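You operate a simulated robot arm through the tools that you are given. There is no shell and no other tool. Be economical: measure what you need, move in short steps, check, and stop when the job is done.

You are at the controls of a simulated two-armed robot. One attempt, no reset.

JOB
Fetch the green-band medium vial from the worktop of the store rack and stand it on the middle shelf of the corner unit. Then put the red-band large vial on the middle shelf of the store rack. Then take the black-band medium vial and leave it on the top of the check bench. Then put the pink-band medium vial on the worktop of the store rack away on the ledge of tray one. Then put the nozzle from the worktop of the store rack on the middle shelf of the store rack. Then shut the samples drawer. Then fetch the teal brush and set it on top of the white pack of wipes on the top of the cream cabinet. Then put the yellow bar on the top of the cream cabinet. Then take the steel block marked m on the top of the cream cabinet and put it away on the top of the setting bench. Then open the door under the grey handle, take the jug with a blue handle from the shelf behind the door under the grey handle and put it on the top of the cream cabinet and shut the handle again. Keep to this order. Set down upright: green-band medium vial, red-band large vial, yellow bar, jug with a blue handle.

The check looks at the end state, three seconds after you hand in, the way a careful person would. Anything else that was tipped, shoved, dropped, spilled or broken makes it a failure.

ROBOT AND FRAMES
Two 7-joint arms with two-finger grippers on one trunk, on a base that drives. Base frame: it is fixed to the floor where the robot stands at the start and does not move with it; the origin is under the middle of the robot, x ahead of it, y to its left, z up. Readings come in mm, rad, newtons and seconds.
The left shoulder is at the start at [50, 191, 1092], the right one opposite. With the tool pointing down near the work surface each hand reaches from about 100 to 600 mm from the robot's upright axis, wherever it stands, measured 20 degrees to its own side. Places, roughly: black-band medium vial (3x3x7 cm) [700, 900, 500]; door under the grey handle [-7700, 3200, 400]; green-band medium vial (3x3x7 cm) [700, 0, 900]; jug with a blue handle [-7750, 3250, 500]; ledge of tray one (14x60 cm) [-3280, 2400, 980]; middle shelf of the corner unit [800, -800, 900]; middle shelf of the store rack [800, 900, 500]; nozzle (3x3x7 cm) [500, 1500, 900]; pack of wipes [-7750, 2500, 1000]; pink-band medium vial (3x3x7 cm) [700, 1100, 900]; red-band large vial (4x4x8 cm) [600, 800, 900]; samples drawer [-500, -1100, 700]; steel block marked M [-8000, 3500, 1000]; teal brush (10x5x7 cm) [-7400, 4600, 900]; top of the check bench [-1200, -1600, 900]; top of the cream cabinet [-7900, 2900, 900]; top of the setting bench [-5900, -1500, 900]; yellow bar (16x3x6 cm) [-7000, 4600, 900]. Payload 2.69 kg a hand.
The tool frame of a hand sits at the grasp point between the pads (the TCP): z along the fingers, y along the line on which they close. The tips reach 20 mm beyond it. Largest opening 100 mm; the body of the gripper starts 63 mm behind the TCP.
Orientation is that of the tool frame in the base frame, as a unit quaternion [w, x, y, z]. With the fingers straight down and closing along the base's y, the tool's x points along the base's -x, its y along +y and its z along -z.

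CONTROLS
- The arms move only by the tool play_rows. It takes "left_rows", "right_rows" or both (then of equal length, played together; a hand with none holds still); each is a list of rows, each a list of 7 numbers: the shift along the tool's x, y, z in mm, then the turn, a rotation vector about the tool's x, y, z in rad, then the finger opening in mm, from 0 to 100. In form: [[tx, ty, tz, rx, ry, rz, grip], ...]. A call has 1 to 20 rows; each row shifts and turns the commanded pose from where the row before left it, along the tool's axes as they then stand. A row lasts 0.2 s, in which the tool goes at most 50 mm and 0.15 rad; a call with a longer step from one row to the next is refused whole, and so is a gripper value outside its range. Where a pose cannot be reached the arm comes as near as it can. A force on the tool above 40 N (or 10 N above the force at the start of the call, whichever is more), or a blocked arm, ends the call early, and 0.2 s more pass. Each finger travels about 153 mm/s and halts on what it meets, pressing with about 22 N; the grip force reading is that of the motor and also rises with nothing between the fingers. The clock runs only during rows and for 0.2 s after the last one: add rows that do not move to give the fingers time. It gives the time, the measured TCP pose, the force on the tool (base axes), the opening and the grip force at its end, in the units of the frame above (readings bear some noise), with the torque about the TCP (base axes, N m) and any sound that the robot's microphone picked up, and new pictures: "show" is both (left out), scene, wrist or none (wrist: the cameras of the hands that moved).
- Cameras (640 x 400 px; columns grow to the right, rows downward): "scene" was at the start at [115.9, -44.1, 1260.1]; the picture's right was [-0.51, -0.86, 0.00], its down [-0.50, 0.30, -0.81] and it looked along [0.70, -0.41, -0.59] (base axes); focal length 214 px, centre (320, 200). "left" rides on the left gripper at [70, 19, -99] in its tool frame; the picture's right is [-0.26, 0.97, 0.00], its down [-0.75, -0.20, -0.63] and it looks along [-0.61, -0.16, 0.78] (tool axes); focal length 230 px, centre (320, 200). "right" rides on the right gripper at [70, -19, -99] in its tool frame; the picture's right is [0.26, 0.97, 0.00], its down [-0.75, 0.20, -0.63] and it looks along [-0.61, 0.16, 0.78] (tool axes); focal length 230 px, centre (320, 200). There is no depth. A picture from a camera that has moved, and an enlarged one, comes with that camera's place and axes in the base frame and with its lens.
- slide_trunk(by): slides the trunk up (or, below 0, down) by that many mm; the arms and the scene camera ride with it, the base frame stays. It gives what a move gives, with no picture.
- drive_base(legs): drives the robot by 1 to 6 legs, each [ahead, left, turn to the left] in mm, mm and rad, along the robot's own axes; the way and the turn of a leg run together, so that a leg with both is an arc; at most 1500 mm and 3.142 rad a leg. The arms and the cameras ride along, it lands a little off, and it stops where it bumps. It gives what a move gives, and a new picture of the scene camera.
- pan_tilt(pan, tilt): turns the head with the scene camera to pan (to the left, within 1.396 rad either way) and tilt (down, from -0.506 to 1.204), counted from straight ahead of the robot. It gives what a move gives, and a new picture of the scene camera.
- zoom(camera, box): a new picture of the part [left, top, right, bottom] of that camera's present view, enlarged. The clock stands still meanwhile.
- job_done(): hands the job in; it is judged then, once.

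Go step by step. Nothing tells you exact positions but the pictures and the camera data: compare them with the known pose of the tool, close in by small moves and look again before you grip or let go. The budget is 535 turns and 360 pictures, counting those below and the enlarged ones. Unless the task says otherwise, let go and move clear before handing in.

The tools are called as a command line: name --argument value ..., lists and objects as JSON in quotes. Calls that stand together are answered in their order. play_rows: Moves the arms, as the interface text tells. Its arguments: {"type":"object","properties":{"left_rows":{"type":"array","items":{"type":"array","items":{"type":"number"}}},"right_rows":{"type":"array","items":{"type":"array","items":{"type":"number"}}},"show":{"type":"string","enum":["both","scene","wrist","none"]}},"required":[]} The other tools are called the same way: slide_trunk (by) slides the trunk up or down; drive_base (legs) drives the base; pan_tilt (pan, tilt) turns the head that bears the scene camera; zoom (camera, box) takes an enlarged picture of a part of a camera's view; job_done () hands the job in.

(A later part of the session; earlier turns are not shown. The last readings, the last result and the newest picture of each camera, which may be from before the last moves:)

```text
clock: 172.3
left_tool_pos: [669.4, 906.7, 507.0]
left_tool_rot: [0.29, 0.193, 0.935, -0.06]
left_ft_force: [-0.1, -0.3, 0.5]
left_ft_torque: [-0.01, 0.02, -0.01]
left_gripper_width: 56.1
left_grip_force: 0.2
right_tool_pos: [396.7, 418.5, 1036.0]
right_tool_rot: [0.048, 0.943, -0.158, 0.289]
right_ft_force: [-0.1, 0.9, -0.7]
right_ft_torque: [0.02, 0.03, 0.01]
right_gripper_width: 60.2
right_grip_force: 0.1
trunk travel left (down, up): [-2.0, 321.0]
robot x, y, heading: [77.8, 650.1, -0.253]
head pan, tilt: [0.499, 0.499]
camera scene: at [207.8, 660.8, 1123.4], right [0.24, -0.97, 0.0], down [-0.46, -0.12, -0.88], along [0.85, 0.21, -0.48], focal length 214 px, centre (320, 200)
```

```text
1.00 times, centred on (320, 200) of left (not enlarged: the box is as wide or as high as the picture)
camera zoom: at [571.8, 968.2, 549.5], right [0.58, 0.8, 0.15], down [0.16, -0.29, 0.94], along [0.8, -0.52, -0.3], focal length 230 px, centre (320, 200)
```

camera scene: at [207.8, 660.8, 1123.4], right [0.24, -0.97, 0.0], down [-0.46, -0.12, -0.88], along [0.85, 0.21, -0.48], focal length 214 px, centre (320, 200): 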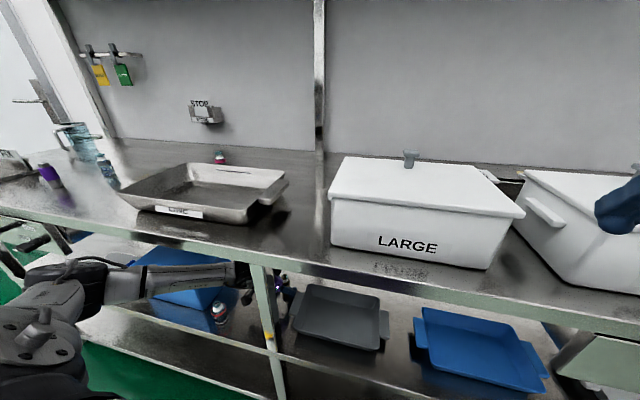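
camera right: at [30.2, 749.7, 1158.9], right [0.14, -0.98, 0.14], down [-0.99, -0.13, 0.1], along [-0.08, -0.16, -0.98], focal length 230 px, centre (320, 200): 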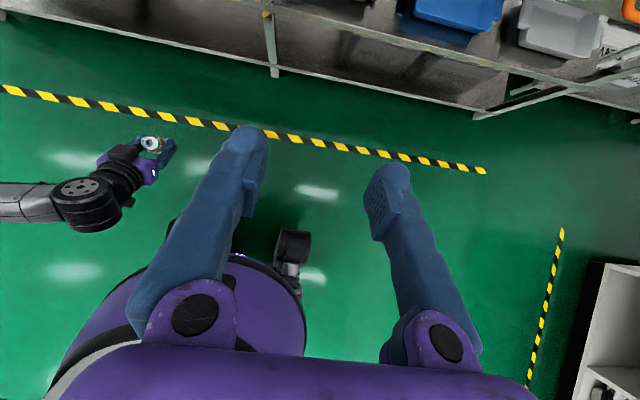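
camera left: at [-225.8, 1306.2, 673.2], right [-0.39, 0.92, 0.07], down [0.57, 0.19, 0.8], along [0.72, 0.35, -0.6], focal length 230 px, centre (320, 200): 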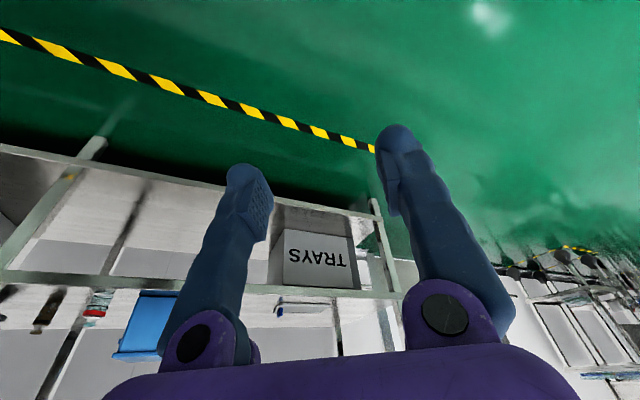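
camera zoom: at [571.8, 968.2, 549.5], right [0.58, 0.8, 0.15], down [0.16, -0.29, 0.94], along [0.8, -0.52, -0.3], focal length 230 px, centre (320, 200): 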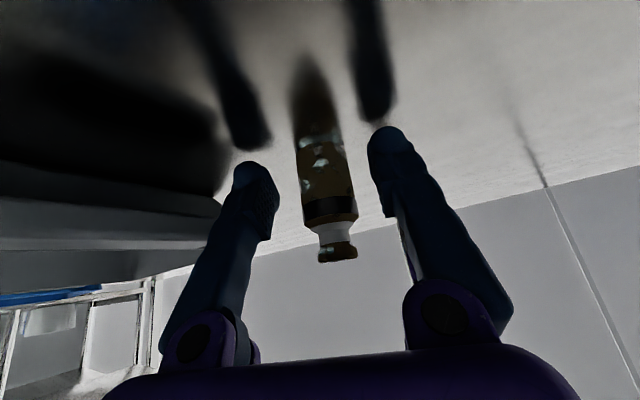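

About 13 mm to go; advance and close.

drive_base --legs '[[14, -2, 0]]'

play_rows --left_rows '[[0, 0, 0, 0, 0, 0, 40], [0, 0, 0, 0, 0, 0, 15], [0, 0, 0, 0, 0, 0, 15], [0, 0, 0, 0, 0, 0, 15]]' --show "wrist"

```text
clock: 173.0
left_tool_pos: [681.8, 901.7, 507.5]
left_tool_rot: [0.29, 0.192, 0.936, -0.06]
left_ft_force: [0.2, 0.3, 0.5]
left_ft_torque: [0.0, -0.01, -0.02]
left_gripper_width: 56.3
left_grip_force: 0.0
right_tool_pos: [410.9, 413.8, 1037.3]
right_tool_rot: [0.047, 0.943, -0.158, 0.289]
right_ft_force: [-0.2, 0.2, 0.0]
right_ft_torque: [0.01, -0.01, 0.0]
right_gripper_width: 60.0
right_grip_force: 0.1
trunk travel left (down, up): [-2.0, 321.0]
robot x, y, heading: [90.7, 642.2, -0.253]
head pan, tilt: [0.499, 0.499]
camera scene: at [220.9, 655.3, 1123.5], right [0.24, -0.97, 0.0], down [-0.46, -0.12, -0.88], along [0.85, 0.21, -0.48], focal length 214 px, centre (320, 200)
```

scene: 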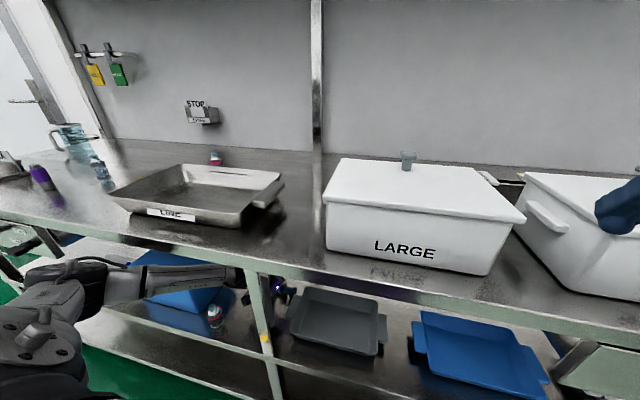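

```text
clock: 174.0
left_tool_pos: [682.2, 901.4, 507.5]
left_tool_rot: [0.291, 0.193, 0.935, -0.061]
left_ft_force: [-0.1, 1.2, -0.1]
left_ft_torque: [-0.02, 0.01, -0.02]
left_gripper_width: 26.8
left_grip_force: 22.6
right_tool_pos: [410.6, 414.4, 1036.1]
right_tool_rot: [0.048, 0.943, -0.158, 0.289]
right_ft_force: [0.0, 0.2, 0.4]
right_ft_torque: [0.0, 0.0, -0.04]
right_gripper_width: 60.3
right_grip_force: 0.1
trunk travel left (down, up): [-2.0, 321.0]
robot x, y, heading: [96.5, 642.0, -0.25]
head pan, tilt: [0.499, 0.499]
camera left: at [584.9, 962.5, 549.6], right [0.58, 0.8, 0.15], down [0.16, -0.29, 0.94], along [0.8, -0.52, -0.3], focal length 230 px, centre (320, 200)
```

left: 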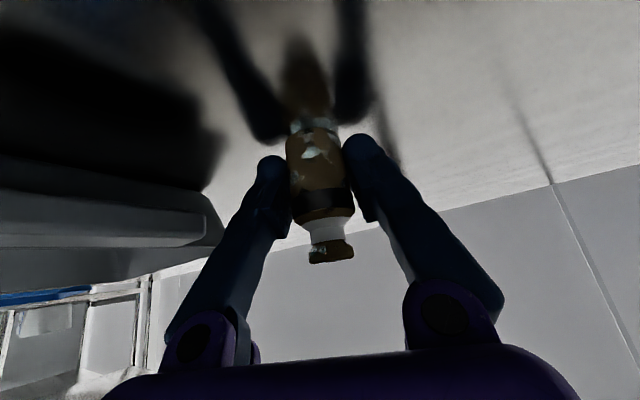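

Got it (26.8 mm). Lift 14 mm and back straight out along the same line.

play_rows --left_rows '[[-8, 0, -12, 0, 0, 0, 15], [0, 0, 0, 0, 0, 0, 15]]' --show "none"

drive_base --legs '[[-270, 41, 0], [-150, 0, 0]]'

```text
clock: 174.6
left_tool_pos: [682.3, 901.6, 522.9]
left_tool_rot: [0.29, 0.192, 0.936, -0.06]
left_ft_force: [-0.7, 0.8, -0.3]
left_ft_torque: [-0.03, 0.0, 0.02]
left_gripper_width: 26.9
left_grip_force: 22.4
right_tool_pos: [409.7, 413.9, 1037.0]
right_tool_rot: [0.047, 0.943, -0.158, 0.289]
right_ft_force: [0.5, -1.0, -0.4]
right_ft_torque: [0.02, -0.02, -0.02]
right_gripper_width: 59.8
right_grip_force: 0.1
trunk travel left (down, up): [-2.0, 321.0]
robot x, y, heading: [93.7, 640.3, -0.253]
head pan, tilt: [0.499, 0.499]
```

```text
clock: 177.5
left_tool_pos: [287.8, 1045.0, 522.2]
left_tool_rot: [0.29, 0.193, 0.936, -0.06]
left_ft_force: [-0.9, -0.6, 0.2]
left_ft_torque: [0.03, -0.01, 0.01]
left_gripper_width: 26.5
left_grip_force: 22.6
right_tool_pos: [14.5, 559.0, 1036.7]
right_tool_rot: [0.048, 0.943, -0.158, 0.289]
right_ft_force: [-0.9, 0.4, 0.5]
right_ft_torque: [0.01, 0.02, -0.04]
right_gripper_width: 59.9
right_grip_force: 0.1
trunk travel left (down, up): [-2.0, 321.0]
robot x, y, heading: [-303.4, 785.5, -0.254]
head pan, tilt: [0.499, 0.499]
camera scene: at [-174.6, 800.3, 1123.6], right [0.24, -0.97, 0.0], down [-0.46, -0.12, -0.88], along [0.85, 0.21, -0.48], focal length 214 px, centre (320, 200)
```

scene: 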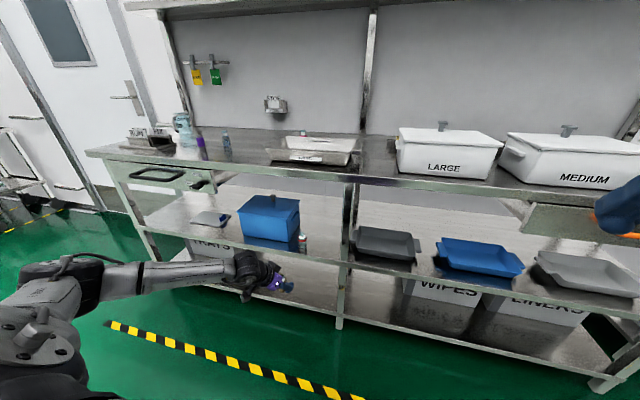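

Black vial extracted; the red one still stands. Raise up and turn to face the check bench area to look.

slide_trunk --by 300

play_rows --left_rows '[[-21, 0, -31, 0, 0, 0, 15], [-21, 0, -31, 0, 0, 0, 15], [-21, 0, -31, 0, 0, 0, 15], [-21, 0, -31, 0, 0, 0, 15], [-21, 0, -31, 0, 0, 0, 15], [-21, 0, -31, 0, 0, 0, 15]]' --show "none"

drive_base --legs '[[-350, 0, 0], [0, 0, -1.45]]'

pan_tilt --pan -0.3 --tilt 0.35

```text
clock: 180.5
left_tool_pos: [287.8, 1045.4, 822.0]
left_tool_rot: [0.29, 0.193, 0.935, -0.061]
left_ft_force: [0.3, -0.1, 0.1]
left_ft_torque: [0.01, -0.01, -0.03]
left_gripper_width: 26.4
left_grip_force: 21.7
right_tool_pos: [15.7, 559.7, 1336.9]
right_tool_rot: [0.048, 0.943, -0.159, 0.29]
right_ft_force: [1.1, 0.1, 0.4]
right_ft_torque: [0.03, 0.0, -0.01]
right_gripper_width: 60.0
right_grip_force: 0.1
trunk travel left (down, up): [-302.0, 21.0]
robot x, y, heading: [-299.4, 789.7, -0.254]
head pan, tilt: [0.499, 0.499]
```

```text
clock: 181.9
left_tool_pos: [283.7, 1045.6, 1047.2]
left_tool_rot: [0.29, 0.193, 0.936, -0.06]
left_ft_force: [0.3, 0.3, -1.3]
left_ft_torque: [-0.02, 0.02, 0.01]
left_gripper_width: 25.1
left_grip_force: 21.8
right_tool_pos: [14.7, 558.1, 1336.8]
right_tool_rot: [0.047, 0.943, -0.159, 0.289]
right_ft_force: [0.4, -0.3, 0.1]
right_ft_torque: [-0.01, -0.03, 0.01]
right_gripper_width: 60.0
right_grip_force: 0.0
trunk travel left (down, up): [-302.0, 21.0]
robot x, y, heading: [-299.2, 785.5, -0.251]
head pan, tilt: [0.499, 0.499]
```

```text
clock: 187.8
left_tool_pos: [-315.5, 322.3, 1046.3]
left_tool_rot: [0.177, 0.766, 0.571, -0.238]
left_ft_force: [0.3, 0.4, 0.4]
left_ft_torque: [0.01, 0.0, 0.0]
left_gripper_width: 24.6
left_grip_force: 22.0
right_tool_pos: [-830.7, 534.8, 1335.9]
right_tool_rot: [-0.228, -0.599, 0.745, -0.184]
right_ft_force: [-1.1, -0.1, 0.1]
right_ft_torque: [0.03, 0.0, 0.0]
right_gripper_width: 60.1
right_grip_force: 0.0
trunk travel left (down, up): [-302.0, 21.0]
robot x, y, heading: [-638.3, 874.5, -1.714]
head pan, tilt: [0.499, 0.499]
camera scene: at [-613.3, 751.5, 1423.5], right [-0.94, -0.35, 0.0], down [-0.17, 0.45, -0.88], along [0.31, -0.82, -0.48], focal length 214 px, centre (320, 200)
```

scene: 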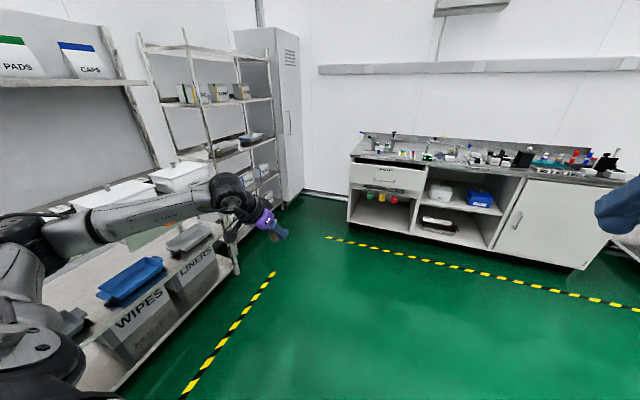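

```text
clock: 188.9
left_tool_pos: [-315.5, 322.9, 1045.9]
left_tool_rot: [0.177, 0.765, 0.572, -0.238]
left_ft_force: [-0.2, -0.5, 0.3]
left_ft_torque: [0.0, -0.02, 0.01]
left_gripper_width: 24.6
left_grip_force: 22.0
right_tool_pos: [-829.6, 535.0, 1335.9]
right_tool_rot: [-0.228, -0.6, 0.745, -0.185]
right_ft_force: [-0.5, -0.2, -1.2]
right_ft_torque: [0.0, 0.0, 0.0]
right_gripper_width: 60.0
right_grip_force: 0.1
trunk travel left (down, up): [-302.0, 21.0]
robot x, y, heading: [-641.1, 874.4, -1.713]
head pan, tilt: [-0.3, 0.351]
camera scene: at [-684.8, 752.2, 1437.2], right [-0.91, 0.42, 0.0], down [0.15, 0.31, -0.94], along [-0.4, -0.85, -0.34], focal length 214 px, centre (320, 200)
```

scene: 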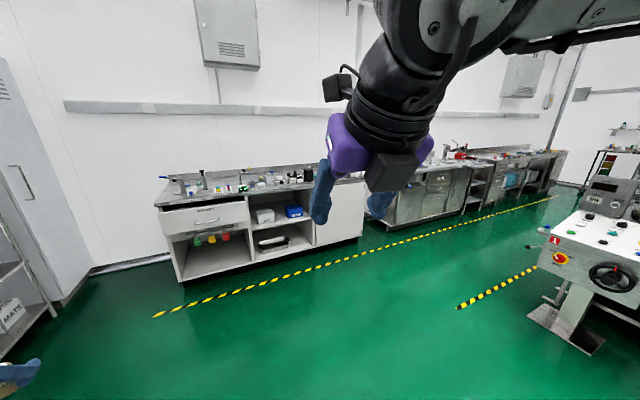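

The check bench with the samples drawer is along the wall ahead. The grip width has dropped a bit, so check the vial in hand.

zoom --camera "left" --box '[160, 40, 480, 300]'

zoom --camera "scene" --box '[140, 150, 380, 300]'

```text
1.54 times, centred on (320, 170) of left
camera zoom: at [-265.6, 426.3, 1088.9], right [0.87, -0.48, 0.15], down [-0.27, -0.19, 0.94], along [-0.42, -0.86, -0.3], focal length 354 px, centre (320, 246)
```

zoom: 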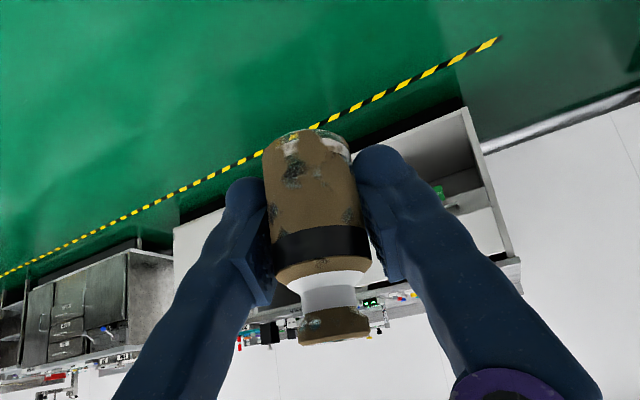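

```text
2.67 times, centred on (260, 225) of scene
camera zoom: at [-684.8, 752.2, 1437.2], right [-0.91, 0.42, 0.0], down [0.15, 0.31, -0.94], along [-0.4, -0.85, -0.34], focal length 572 px, centre (480, 133)
```

zoom: 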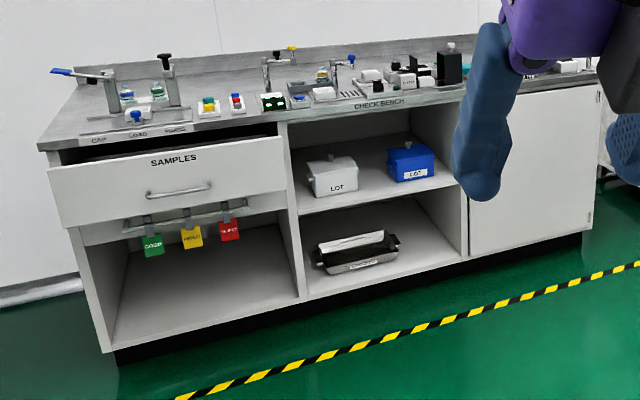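

The vial sits a little tilted but held. Drive toward the check bench, facing it, and look closer.

drive_base --legs '[[0, 0, 0.142], [1000, -300, 0]]'

pan_tilt --pan 0.0 --tilt 0.45

```text
clock: 194.9
left_tool_pos: [-525.2, -626.5, 1045.8]
left_tool_rot: [0.195, 0.72, 0.628, -0.223]
left_ft_force: [-0.2, 0.2, 0.0]
left_ft_torque: [-0.01, -0.01, -0.03]
left_gripper_width: 23.8
left_grip_force: 22.1
right_tool_pos: [-1066.3, -494.3, 1335.9]
right_tool_rot: [-0.214, -0.655, 0.697, -0.201]
right_ft_force: [-0.5, -0.4, -0.4]
right_ft_torque: [0.02, 0.0, 0.03]
right_gripper_width: 59.9
right_grip_force: 0.1
trunk travel left (down, up): [-302.0, 21.0]
robot x, y, heading: [-930.7, -125.8, -1.561]
head pan, tilt: [-0.3, 0.351]
camera scene: at [-955.5, -257.4, 1437.2], right [-0.96, 0.28, 0.0], down [0.1, 0.33, -0.94], along [-0.27, -0.9, -0.34], focal length 214 px, centre (320, 200)
```

scene: 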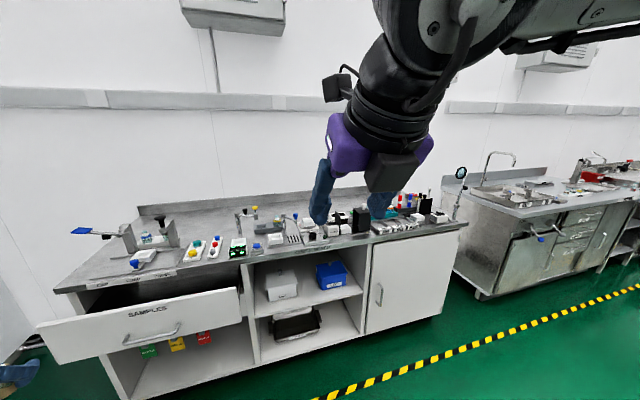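

```text
clock: 195.7
left_tool_pos: [-525.8, -624.9, 1047.5]
left_tool_rot: [0.195, 0.72, 0.628, -0.224]
left_ft_force: [0.3, 0.6, -0.9]
left_ft_torque: [-0.02, 0.02, 0.03]
left_gripper_width: 24.3
left_grip_force: 21.8
right_tool_pos: [-1066.9, -495.8, 1336.0]
right_tool_rot: [-0.213, -0.655, 0.697, -0.202]
right_ft_force: [-0.6, -0.5, -0.1]
right_ft_torque: [-0.03, -0.01, 0.01]
right_gripper_width: 60.0
right_grip_force: 0.1
trunk travel left (down, up): [-302.0, 21.0]
robot x, y, heading: [-928.6, -124.6, -1.554]
head pan, tilt: [0.0, 0.45]
camera scene: at [-927.9, -259.8, 1428.0], right [-1.0, -0.01, 0.0], down [-0.01, 0.43, -0.9], along [0.01, -0.9, -0.43], focal length 214 px, centre (320, 200)
```

scene: 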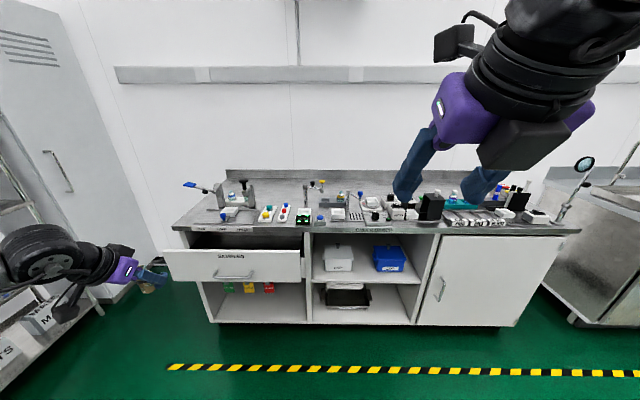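

zoom --camera "scene" --box '[160, 160, 400, 310]'

zoom --camera "scene" --box '[360, 150, 600, 300]'

```text
2.67 times, centred on (280, 235) of scene
camera zoom: at [-927.9, -259.8, 1428.0], right [-1.0, -0.01, 0.0], down [-0.01, 0.43, -0.9], along [0.01, -0.9, -0.43], focal length 572 px, centre (427, 107)
```

zoom: 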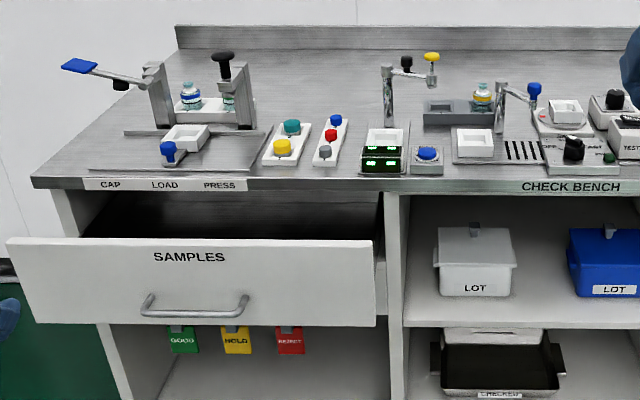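

```text
2.67 times, centred on (480, 225) of scene
camera zoom: at [-927.9, -259.8, 1428.0], right [-1.0, -0.01, 0.0], down [-0.01, 0.43, -0.9], along [0.01, -0.9, -0.43], focal length 572 px, centre (-107, 133)
```

zoom: 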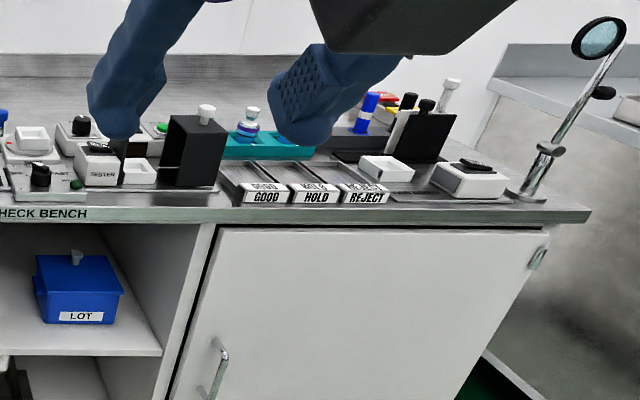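

The bench top is crowded; the best free spot is the gap near the right end, between the REJECT tray and the white box at about (-1900, -1190). Bring the hand inward and drive over there.

play_rows --left_rows '[[-4.3, -34.6, 2.9, 0, 0, 0, 15], [-4.3, -34.6, 2.9, 0, 0, 0, 15], [-4.3, -34.6, 2.9, 0, 0, 0, 15], [-4.3, -34.6, 2.9, 0, 0, 0, 15], [-4.3, -34.6, 2.9, 0, 0, 0, 15], [-4.3, -34.6, 2.9, 0, 0, 0, 15]]' --show "none"

drive_base --legs '[[0, -1110, -0.01], [350, 0, 0]]'

pan_tilt --pan 0.15 --tilt 0.7

```text
clock: 197.1
left_tool_pos: [-736.3, -627.1, 1047.5]
left_tool_rot: [0.194, 0.72, 0.628, -0.223]
left_ft_force: [-1.1, -0.2, -0.7]
left_ft_torque: [0.02, 0.0, 0.03]
left_gripper_width: 23.9
left_grip_force: 22.6
right_tool_pos: [-1067.2, -495.8, 1335.9]
right_tool_rot: [-0.212, -0.655, 0.697, -0.202]
right_ft_force: [-0.3, 0.0, -1.7]
right_ft_torque: [0.02, 0.03, 0.02]
right_gripper_width: 59.8
right_grip_force: 0.0
trunk travel left (down, up): [-302.0, 21.0]
robot x, y, heading: [-927.3, -133.1, -1.555]
head pan, tilt: [0.0, 0.45]
```

```text
clock: 209.0
left_tool_pos: [-1833.1, -995.2, 1047.7]
left_tool_rot: [0.196, 0.717, 0.631, -0.223]
left_ft_force: [-0.4, -0.2, -0.7]
left_ft_torque: [-0.01, 0.01, 0.03]
left_gripper_width: 16.6
left_grip_force: 10.3
right_tool_pos: [-2166.9, -865.7, 1336.3]
right_tool_rot: [-0.212, -0.658, 0.693, -0.202]
right_ft_force: [-0.4, -0.1, 0.1]
right_ft_torque: [0.01, -0.01, 0.01]
right_gripper_width: 59.9
right_grip_force: 0.1
trunk travel left (down, up): [-302.0, 21.0]
robot x, y, heading: [-2035.1, -499.0, -1.543]
head pan, tilt: [0.0, 0.45]
camera scene: at [-2030.7, -630.5, 1427.9], right [-1.0, -0.03, 0.0], down [-0.01, 0.44, -0.9], along [0.02, -0.9, -0.44], focal length 214 px, centre (320, 200)
```

scene: 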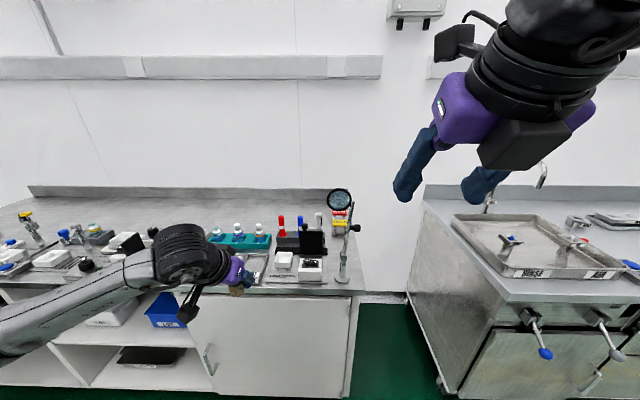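

```text
clock: 209.8
left_tool_pos: [-1834.8, -995.7, 1047.7]
left_tool_rot: [0.196, 0.717, 0.631, -0.223]
left_ft_force: [0.0, -0.2, -0.2]
left_ft_torque: [-0.04, 0.01, -0.01]
left_gripper_width: 14.8
left_grip_force: 22.0
right_tool_pos: [-2166.5, -867.1, 1336.6]
right_tool_rot: [-0.212, -0.659, 0.693, -0.204]
right_ft_force: [-0.7, -0.1, 0.0]
right_ft_torque: [-0.01, 0.0, 0.01]
right_gripper_width: 59.9
right_grip_force: 0.1
trunk travel left (down, up): [-302.0, 21.0]
robot x, y, heading: [-2036.2, -495.7, -1.539]
head pan, tilt: [0.15, 0.7]
camera scene: at [-2018.2, -621.6, 1405.9], right [-0.98, -0.17, 0.0], down [-0.11, 0.63, -0.77], along [0.13, -0.75, -0.64], focal length 214 px, centre (320, 200)
```

scene: 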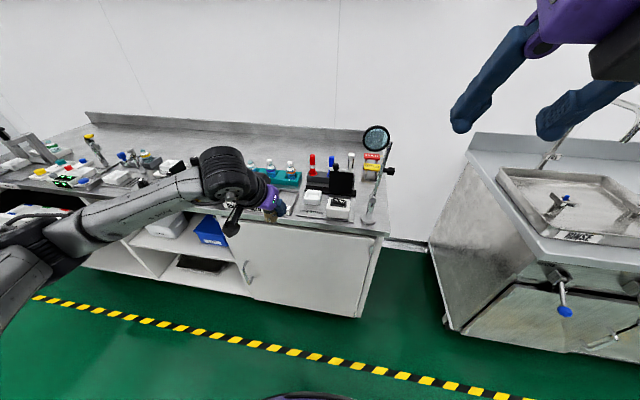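

Grip width fell to 15 mm — the vial may be slipping. Look at once.

zoom --camera "left" --box '[160, 40, 480, 300]'

```text
1.54 times, centred on (320, 170) of left
camera zoom: at [-1801.6, -885.1, 1089.6], right [0.93, -0.33, 0.15], down [-0.23, -0.23, 0.94], along [-0.28, -0.91, -0.3], focal length 354 px, centre (320, 246)
```

zoom: 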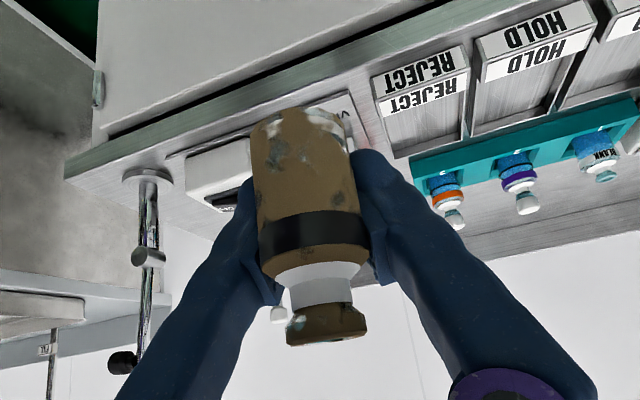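

The vial has slid sideways to the pad edge, so it must be set down soon and gently. Move over the gap on the bench in one short drive.

drive_base --legs '[[187, -48, 0]]'

zoom --camera "left" --box '[0, 0, 640, 400]'

```text
clock: 211.4
left_tool_pos: [-1874.9, -1183.4, 1047.6]
left_tool_rot: [0.196, 0.716, 0.632, -0.222]
left_ft_force: [0.0, 0.9, 0.1]
left_ft_torque: [-0.02, 0.02, 0.0]
left_gripper_width: 15.7
left_grip_force: 21.1
right_tool_pos: [-2207.9, -1056.2, 1336.9]
right_tool_rot: [-0.212, -0.659, 0.692, -0.203]
right_ft_force: [0.5, -0.2, -0.2]
right_ft_torque: [0.04, 0.01, 0.04]
right_gripper_width: 60.0
right_grip_force: 0.1
trunk travel left (down, up): [-302.0, 21.0]
robot x, y, heading: [-2077.0, -687.9, -1.538]
head pan, tilt: [0.15, 0.7]
camera scene: at [-2060.4, -811.5, 1405.8], right [-0.98, -0.18, 0.0], down [-0.11, 0.63, -0.76], along [0.14, -0.75, -0.64], focal length 214 px, centre (320, 200)
```

scene: 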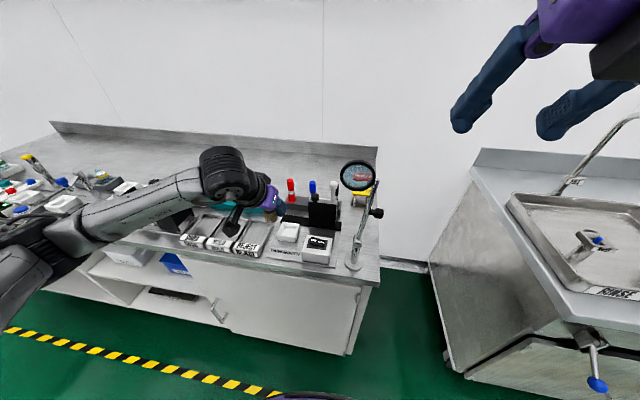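

```text
1.00 times, centred on (320, 200) of left (not enlarged: the box is as wide or as high as the picture)
camera zoom: at [-1843.2, -1074.4, 1089.3], right [0.93, -0.33, 0.15], down [-0.23, -0.24, 0.94], along [-0.28, -0.91, -0.3], focal length 230 px, centre (320, 200)
```

zoom: 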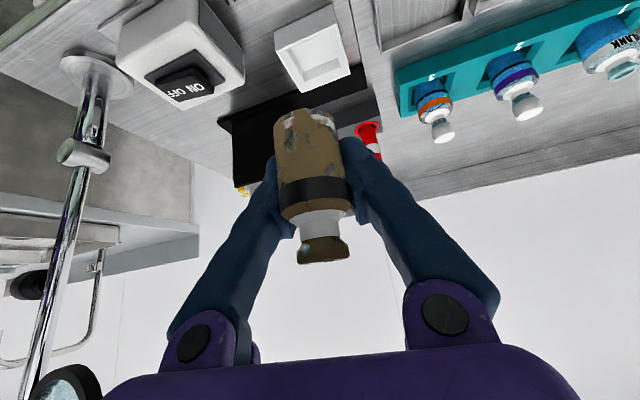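

zoom --camera "scene" --box '[160, 160, 400, 310]'

```text
2.67 times, centred on (280, 235) of scene
camera zoom: at [-2060.4, -811.5, 1405.8], right [-0.98, -0.18, 0.0], down [-0.11, 0.63, -0.76], along [0.14, -0.75, -0.64], focal length 572 px, centre (427, 107)
```

zoom: 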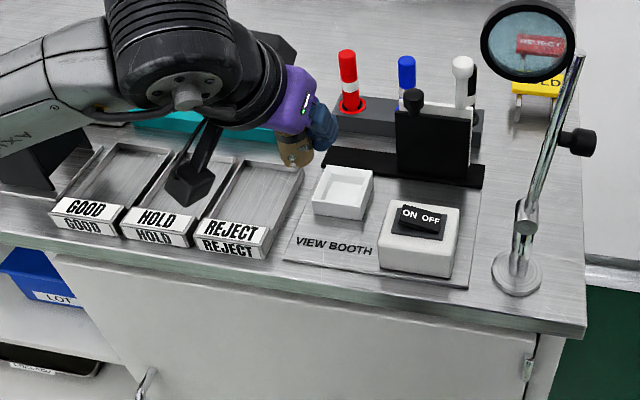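

There's a clear flat area in front of the dish on the bench (around (-1870, -1178)), right under the hand. Lower by the trunk, then gently.

slide_trunk --by -110

zoom --camera "left" --box '[0, 0, 640, 400]'

zoom --camera "scene" --box '[160, 160, 400, 310]'

```text
clock: 212.8
left_tool_pos: [-1875.4, -1184.7, 937.9]
left_tool_rot: [0.196, 0.715, 0.633, -0.222]
left_ft_force: [-0.3, 0.3, -0.5]
left_ft_torque: [0.02, 0.01, -0.02]
left_gripper_width: 16.4
left_grip_force: 1.7
right_tool_pos: [-2208.7, -1055.5, 1227.2]
right_tool_rot: [-0.213, -0.659, 0.692, -0.203]
right_ft_force: [0.3, -0.1, -0.9]
right_ft_torque: [0.0, 0.04, -0.03]
right_gripper_width: 60.1
right_grip_force: 0.0
trunk travel left (down, up): [-192.0, 131.0]
robot x, y, heading: [-2079.9, -686.8, -1.544]
head pan, tilt: [0.15, 0.7]
```

```text
1.00 times, centred on (320, 200) of left (not enlarged: the box is as wide or as high as the picture)
camera zoom: at [-1843.1, -1073.9, 979.6], right [0.93, -0.33, 0.15], down [-0.23, -0.23, 0.94], along [-0.28, -0.91, -0.3], focal length 230 px, centre (320, 200)
```

zoom: 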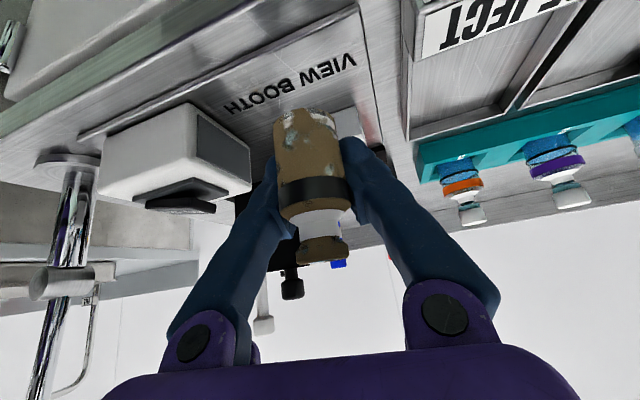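

```text
2.67 times, centred on (280, 235) of scene
camera zoom: at [-2060.3, -810.9, 1295.9], right [-0.98, -0.18, 0.0], down [-0.11, 0.63, -0.77], along [0.14, -0.75, -0.64], focal length 572 px, centre (427, 107)
```

zoom: 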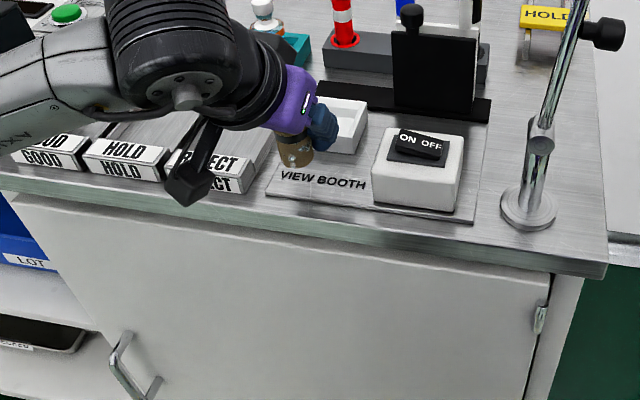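

slide_trunk --by -15

slide_trunk --by -8

zoom --camera "left" --box '[160, 40, 480, 300]'

```text
clock: 213.4
left_tool_pos: [-1875.3, -1183.2, 922.8]
left_tool_rot: [0.197, 0.715, 0.633, -0.222]
left_ft_force: [0.1, 0.4, 0.7]
left_ft_torque: [-0.01, -0.01, 0.01]
left_gripper_width: 16.3
left_grip_force: 1.1
right_tool_pos: [-2208.6, -1054.2, 1211.2]
right_tool_rot: [-0.212, -0.659, 0.692, -0.203]
right_ft_force: [0.1, 0.9, -1.1]
right_ft_torque: [0.0, 0.02, 0.0]
right_gripper_width: 59.8
right_grip_force: 0.0
trunk travel left (down, up): [-177.0, 146.0]
robot x, y, heading: [-2075.7, -685.2, -1.538]
head pan, tilt: [0.15, 0.7]
```

```text
clock: 214.0
left_tool_pos: [-1875.8, -1183.8, 914.3]
left_tool_rot: [0.197, 0.715, 0.633, -0.222]
left_ft_force: [-0.4, -0.5, 0.7]
left_ft_torque: [0.0, 0.02, -0.01]
left_gripper_width: 16.2
left_grip_force: 1.4
right_tool_pos: [-2207.8, -1054.9, 1204.1]
right_tool_rot: [-0.212, -0.66, 0.692, -0.203]
right_ft_force: [-0.6, 0.1, 0.3]
right_ft_torque: [0.0, -0.01, 0.0]
right_gripper_width: 59.9
right_grip_force: 0.1
trunk travel left (down, up): [-169.0, 154.0]
robot x, y, heading: [-2077.4, -687.8, -1.545]
head pan, tilt: [0.15, 0.7]
```

```text
1.54 times, centred on (320, 170) of left
camera zoom: at [-1843.1, -1073.9, 956.5], right [0.93, -0.33, 0.15], down [-0.23, -0.23, 0.94], along [-0.28, -0.91, -0.3], focal length 354 px, centre (320, 246)
```

zoom: 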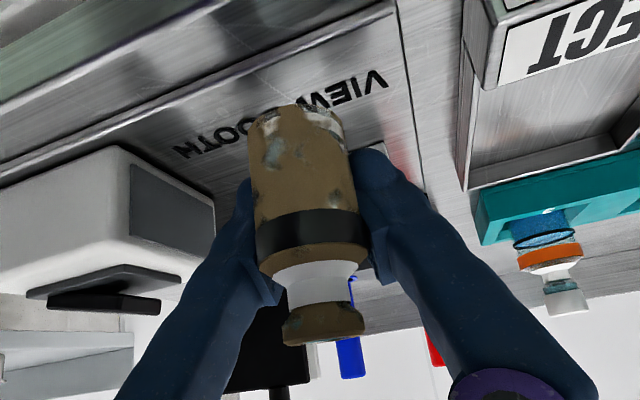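

slide_trunk --by -6

slide_trunk --by -4

zoom --camera "left" --box '[160, 40, 480, 300]'

```text
clock: 214.5
left_tool_pos: [-1874.5, -1184.3, 907.7]
left_tool_rot: [0.196, 0.716, 0.632, -0.223]
left_ft_force: [0.9, 0.0, -0.2]
left_ft_torque: [-0.01, -0.02, -0.01]
left_gripper_width: 15.9
left_grip_force: 9.7
right_tool_pos: [-2208.5, -1056.3, 1197.1]
right_tool_rot: [-0.212, -0.659, 0.692, -0.204]
right_ft_force: [0.2, -0.2, 0.2]
right_ft_torque: [-0.04, -0.02, 0.01]
right_gripper_width: 60.1
right_grip_force: 0.2
trunk travel left (down, up): [-163.0, 160.0]
robot x, y, heading: [-2077.4, -688.6, -1.545]
head pan, tilt: [0.15, 0.7]
```

```text
clock: 215.1
left_tool_pos: [-1875.6, -1183.0, 904.3]
left_tool_rot: [0.196, 0.716, 0.633, -0.222]
left_ft_force: [0.4, -0.5, -0.4]
left_ft_torque: [0.01, 0.04, -0.02]
left_gripper_width: 16.1
left_grip_force: 0.7
right_tool_pos: [-2207.6, -1055.7, 1194.0]
right_tool_rot: [-0.213, -0.659, 0.692, -0.203]
right_ft_force: [1.1, -0.2, 0.1]
right_ft_torque: [-0.01, 0.05, -0.01]
right_gripper_width: 59.9
right_grip_force: 0.0
trunk travel left (down, up): [-159.0, 164.0]
robot x, y, heading: [-2079.0, -690.1, -1.544]
head pan, tilt: [0.15, 0.7]
```

```text
1.54 times, centred on (320, 170) of left
camera zoom: at [-1843.1, -1073.9, 946.5], right [0.93, -0.33, 0.15], down [-0.23, -0.23, 0.94], along [-0.28, -0.91, -0.3], focal length 354 px, centre (320, 246)
```

zoom: 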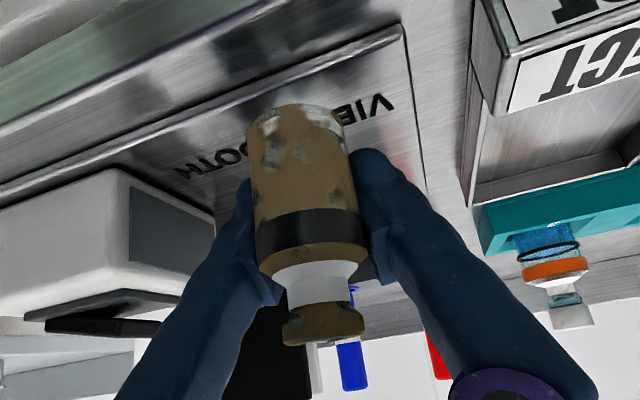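

play_rows --left_rows '[[-4.1, 0.7, 2.8, 0, 0, 0, 15], [-4.1, 0.7, 2.8, 0, 0, 0, 15], [1.7, 0, 2.5, 0, 0, 0, 15], [1.7, 0, 2.5, 0, 0, 0, 15], [0, 0, 0, 0, 0, 0, 15]]' --show "wrist"

```text
clock: 216.3
left_tool_pos: [-1875.0, -1193.3, 898.5]
left_tool_rot: [0.196, 0.715, 0.633, -0.223]
left_ft_force: [1.1, 0.5, 0.4]
left_ft_torque: [-0.02, -0.03, 0.0]
left_gripper_width: 15.8
left_grip_force: 1.1
right_tool_pos: [-2207.9, -1055.8, 1194.8]
right_tool_rot: [-0.211, -0.66, 0.692, -0.203]
right_ft_force: [0.5, -0.1, 0.5]
right_ft_torque: [0.03, -0.02, 0.01]
right_gripper_width: 59.8
right_grip_force: 0.1
trunk travel left (down, up): [-159.0, 164.0]
robot x, y, heading: [-2075.0, -687.9, -1.543]
head pan, tilt: [0.15, 0.7]
camera left: at [-1842.8, -1084.2, 940.4], right [0.93, -0.33, 0.15], down [-0.23, -0.24, 0.94], along [-0.28, -0.91, -0.3], focal length 230 px, centre (320, 200)
```

left: 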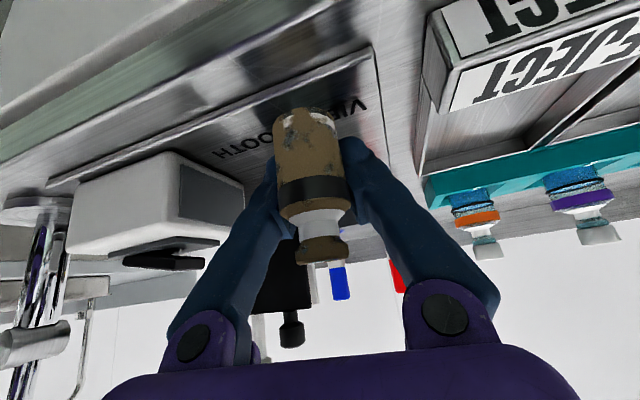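

play_rows --left_rows '[[2, 0, 3, 0, 0, 0, 15], [2, 0, 3, 0, 0, 0, 15], [0, 0, 0, 0, 0, 0, 15]]' --show "none"

play_rows --left_rows '[[2, 0, 3, 0, 0, 0, 15], [2, 0, 3, 0, 0, 0, 15], [0, 0, 0, 0, 0, 0, 15]]' --show "wrist"

```text
clock: 217.1
left_tool_pos: [-1873.7, -1194.1, 891.6]
left_tool_rot: [0.196, 0.715, 0.633, -0.221]
left_ft_force: [-0.1, -0.5, 0.4]
left_ft_torque: [0.03, 0.01, 0.01]
left_gripper_width: 15.7
left_grip_force: 0.7
right_tool_pos: [-2207.1, -1056.3, 1195.8]
right_tool_rot: [-0.212, -0.66, 0.691, -0.204]
right_ft_force: [0.2, -0.2, -0.4]
right_ft_torque: [0.04, -0.01, 0.03]
right_gripper_width: 59.9
right_grip_force: 0.1
trunk travel left (down, up): [-159.0, 164.0]
robot x, y, heading: [-2075.1, -687.9, -1.542]
head pan, tilt: [0.15, 0.7]
```

```text
clock: 217.9
left_tool_pos: [-1875.3, -1194.0, 887.2]
left_tool_rot: [0.199, 0.715, 0.632, -0.225]
left_ft_force: [2.3, 2.8, 14.6]
left_ft_torque: [0.03, -0.05, -0.02]
left_gripper_width: 15.1
left_grip_force: 0.0
right_tool_pos: [-2207.5, -1053.8, 1193.3]
right_tool_rot: [-0.213, -0.659, 0.692, -0.204]
right_ft_force: [0.0, -0.3, 0.0]
right_ft_torque: [-0.01, 0.01, -0.05]
right_gripper_width: 60.0
right_grip_force: 0.1
trunk travel left (down, up): [-159.0, 164.0]
robot x, y, heading: [-2076.2, -689.0, -1.541]
head pan, tilt: [0.15, 0.7]
camera left: at [-1842.8, -1083.9, 927.9], right [0.93, -0.33, 0.15], down [-0.23, -0.23, 0.95], along [-0.28, -0.92, -0.29], focal length 230 px, centre (320, 200)
```

left: 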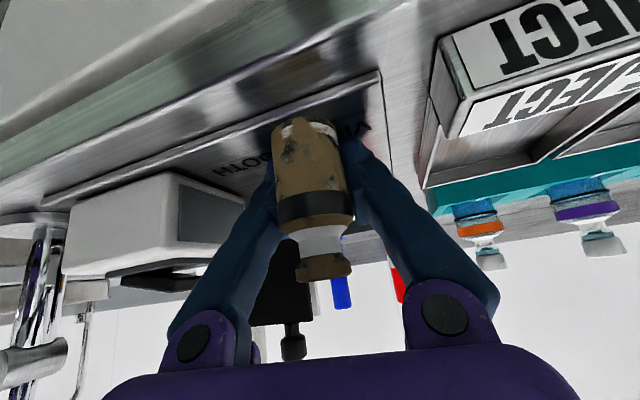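

Contact. Ease and release slowly.

play_rows --left_rows '[[-1, 0, -1.5, 0, 0, 0, 15], [0, 0, 0, 0, 0, 0, 22], [0, 0, 0, 0, 0, 0, 34], [0, 0, 0, 0, 0, 0, 48], [0, 0, 0, 0, 0, 0, 52]]' --show "wrist"

```text
clock: 219.1
left_tool_pos: [-1877.7, -1193.1, 887.6]
left_tool_rot: [0.197, 0.717, 0.631, -0.224]
left_ft_force: [-15.7, 4.7, 16.7]
left_ft_torque: [0.07, -0.13, 0.04]
left_gripper_width: 39.9
left_grip_force: 0.1
right_tool_pos: [-2210.0, -1053.4, 1194.7]
right_tool_rot: [-0.211, -0.659, 0.692, -0.205]
right_ft_force: [0.6, 0.9, -0.3]
right_ft_torque: [-0.01, 0.02, 0.03]
right_gripper_width: 59.8
right_grip_force: 0.1
trunk travel left (down, up): [-159.0, 164.0]
robot x, y, heading: [-2078.7, -686.5, -1.541]
head pan, tilt: [0.15, 0.7]
camera left: at [-1845.2, -1082.8, 929.7], right [0.93, -0.33, 0.15], down [-0.23, -0.23, 0.95], along [-0.28, -0.91, -0.29], focal length 230 px, centre (320, 200)
```

left: 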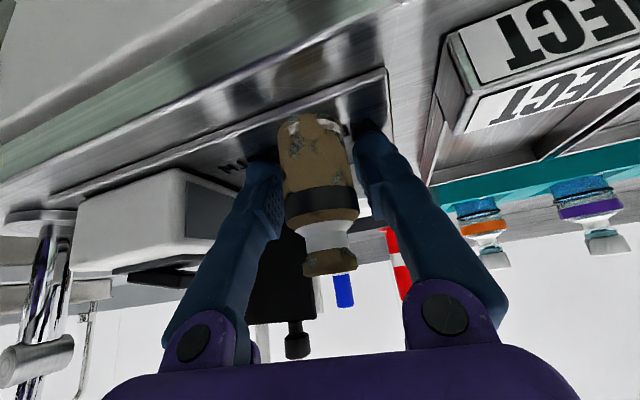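

The fingertips are pressing on the surface. Raise slightly.

play_rows --left_rows '[[-2.3, 0, -3.3, 0, 0, 0, 44], [-1.2, 0, -1.7, 0, 0, 0, 52], [0, 0, 0, 0, 0, 0, 52]]' --show "wrist"

zoom --camera "scene" --box '[200, 140, 360, 240]'

```text
clock: 219.9
left_tool_pos: [-1872.9, -1192.7, 891.8]
left_tool_rot: [0.196, 0.715, 0.634, -0.221]
left_ft_force: [0.7, -0.1, 0.4]
left_ft_torque: [0.01, -0.02, -0.02]
left_gripper_width: 52.4
left_grip_force: 0.0
right_tool_pos: [-2208.4, -1055.8, 1194.2]
right_tool_rot: [-0.212, -0.66, 0.692, -0.203]
right_ft_force: [0.7, 0.2, -0.5]
right_ft_torque: [0.04, 0.0, -0.01]
right_gripper_width: 59.8
right_grip_force: 0.1
trunk travel left (down, up): [-159.0, 164.0]
robot x, y, heading: [-2077.3, -688.2, -1.54]
head pan, tilt: [0.15, 0.7]
camera left: at [-1842.5, -1084.1, 933.3], right [0.93, -0.33, 0.15], down [-0.23, -0.24, 0.94], along [-0.28, -0.91, -0.3], focal length 230 px, centre (320, 200)
```

left: 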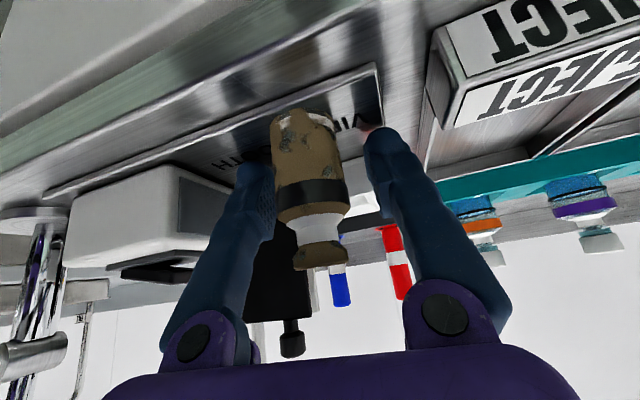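

```text
4.00 times, centred on (280, 190) of scene
camera zoom: at [-2060.2, -810.9, 1262.7], right [-0.98, -0.18, 0.0], down [-0.11, 0.63, -0.77], along [0.14, -0.75, -0.64], focal length 858 px, centre (480, 240)
```

zoom: 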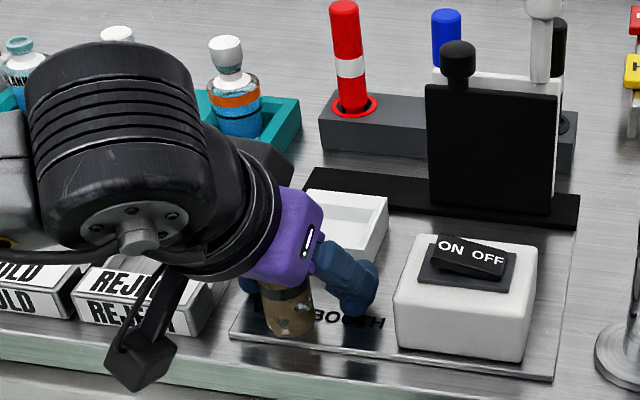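

The vial stands upright on the bench. Centre slightly and retreat straight back.

play_rows --left_rows '[[0, -6, 0, 0, 0, 0, 54], [16, 0, -13, 0, 0, 0, 58], [24, 0, -17, 0, 0, 0, 60], [24, 0, -17, 0, 0, 0, 60]]' --show "wrist"

drive_base --legs '[[-250, 0, 0]]'

zoom --camera "scene" --box '[200, 120, 440, 270]'

```text
clock: 220.9
left_tool_pos: [-1871.3, -1114.5, 894.2]
left_tool_rot: [0.198, 0.715, 0.633, -0.222]
left_ft_force: [-0.8, 1.2, 0.6]
left_ft_torque: [-0.01, -0.01, 0.02]
left_gripper_width: 60.1
left_grip_force: 0.1
right_tool_pos: [-2207.8, -1055.6, 1193.8]
right_tool_rot: [-0.213, -0.659, 0.692, -0.203]
right_ft_force: [-0.8, -0.1, 0.6]
right_ft_torque: [0.03, -0.03, -0.01]
right_gripper_width: 59.8
right_grip_force: 0.1
trunk travel left (down, up): [-159.0, 164.0]
robot x, y, heading: [-2075.2, -688.0, -1.541]
head pan, tilt: [0.15, 0.7]
camera left: at [-1838.4, -1004.1, 937.0], right [0.93, -0.33, 0.15], down [-0.23, -0.23, 0.94], along [-0.28, -0.91, -0.29], focal length 230 px, centre (320, 200)
```

left: 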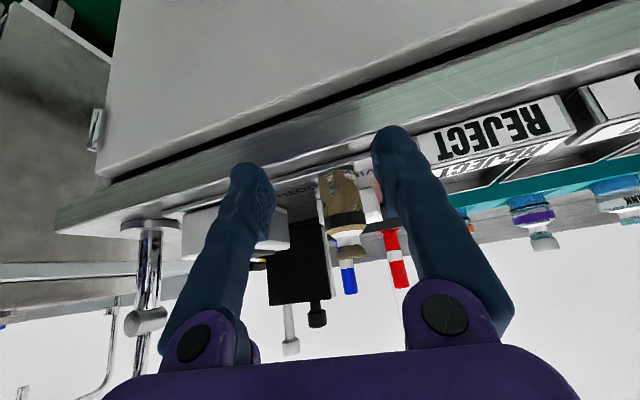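

```text
clock: 222.7
left_tool_pos: [-1878.6, -864.3, 895.2]
left_tool_rot: [0.197, 0.715, 0.633, -0.223]
left_ft_force: [0.0, 0.4, -0.3]
left_ft_torque: [-0.02, -0.01, 0.0]
left_gripper_width: 60.0
left_grip_force: 0.1
right_tool_pos: [-2214.8, -808.4, 1193.6]
right_tool_rot: [-0.212, -0.659, 0.692, -0.204]
right_ft_force: [-1.3, 1.0, -0.2]
right_ft_torque: [-0.02, 0.02, -0.01]
right_gripper_width: 59.9
right_grip_force: 0.1
trunk travel left (down, up): [-159.0, 164.0]
robot x, y, heading: [-2083.8, -439.8, -1.54]
head pan, tilt: [0.15, 0.7]
camera scene: at [-2067.3, -561.5, 1262.9], right [-0.98, -0.18, 0.0], down [-0.11, 0.63, -0.77], along [0.14, -0.75, -0.64], focal length 214 px, centre (320, 200)
```

scene: 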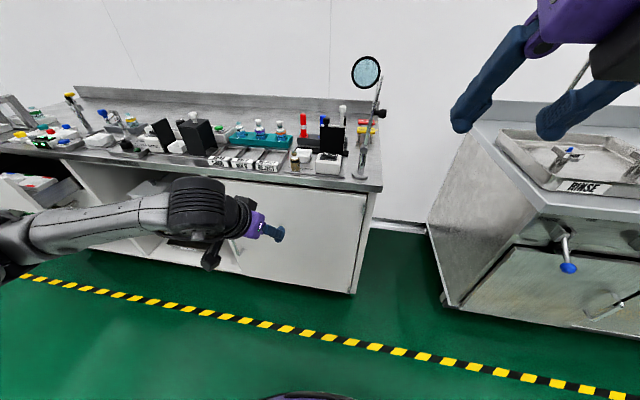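

```text
2.67 times, centred on (320, 195) of scene
camera zoom: at [-2067.3, -561.5, 1262.9], right [-0.98, -0.18, 0.0], down [-0.11, 0.63, -0.77], along [0.14, -0.75, -0.64], focal length 572 px, centre (320, 213)
```

zoom: 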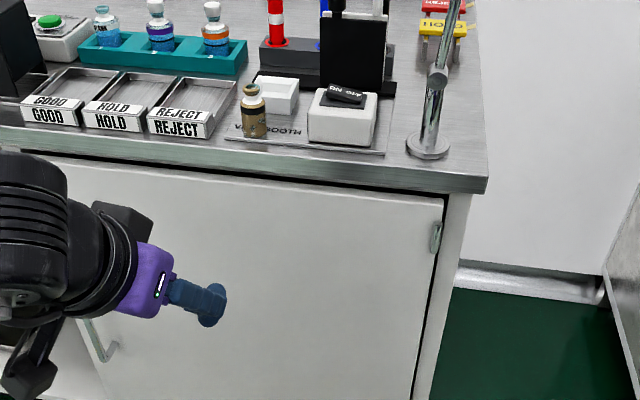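

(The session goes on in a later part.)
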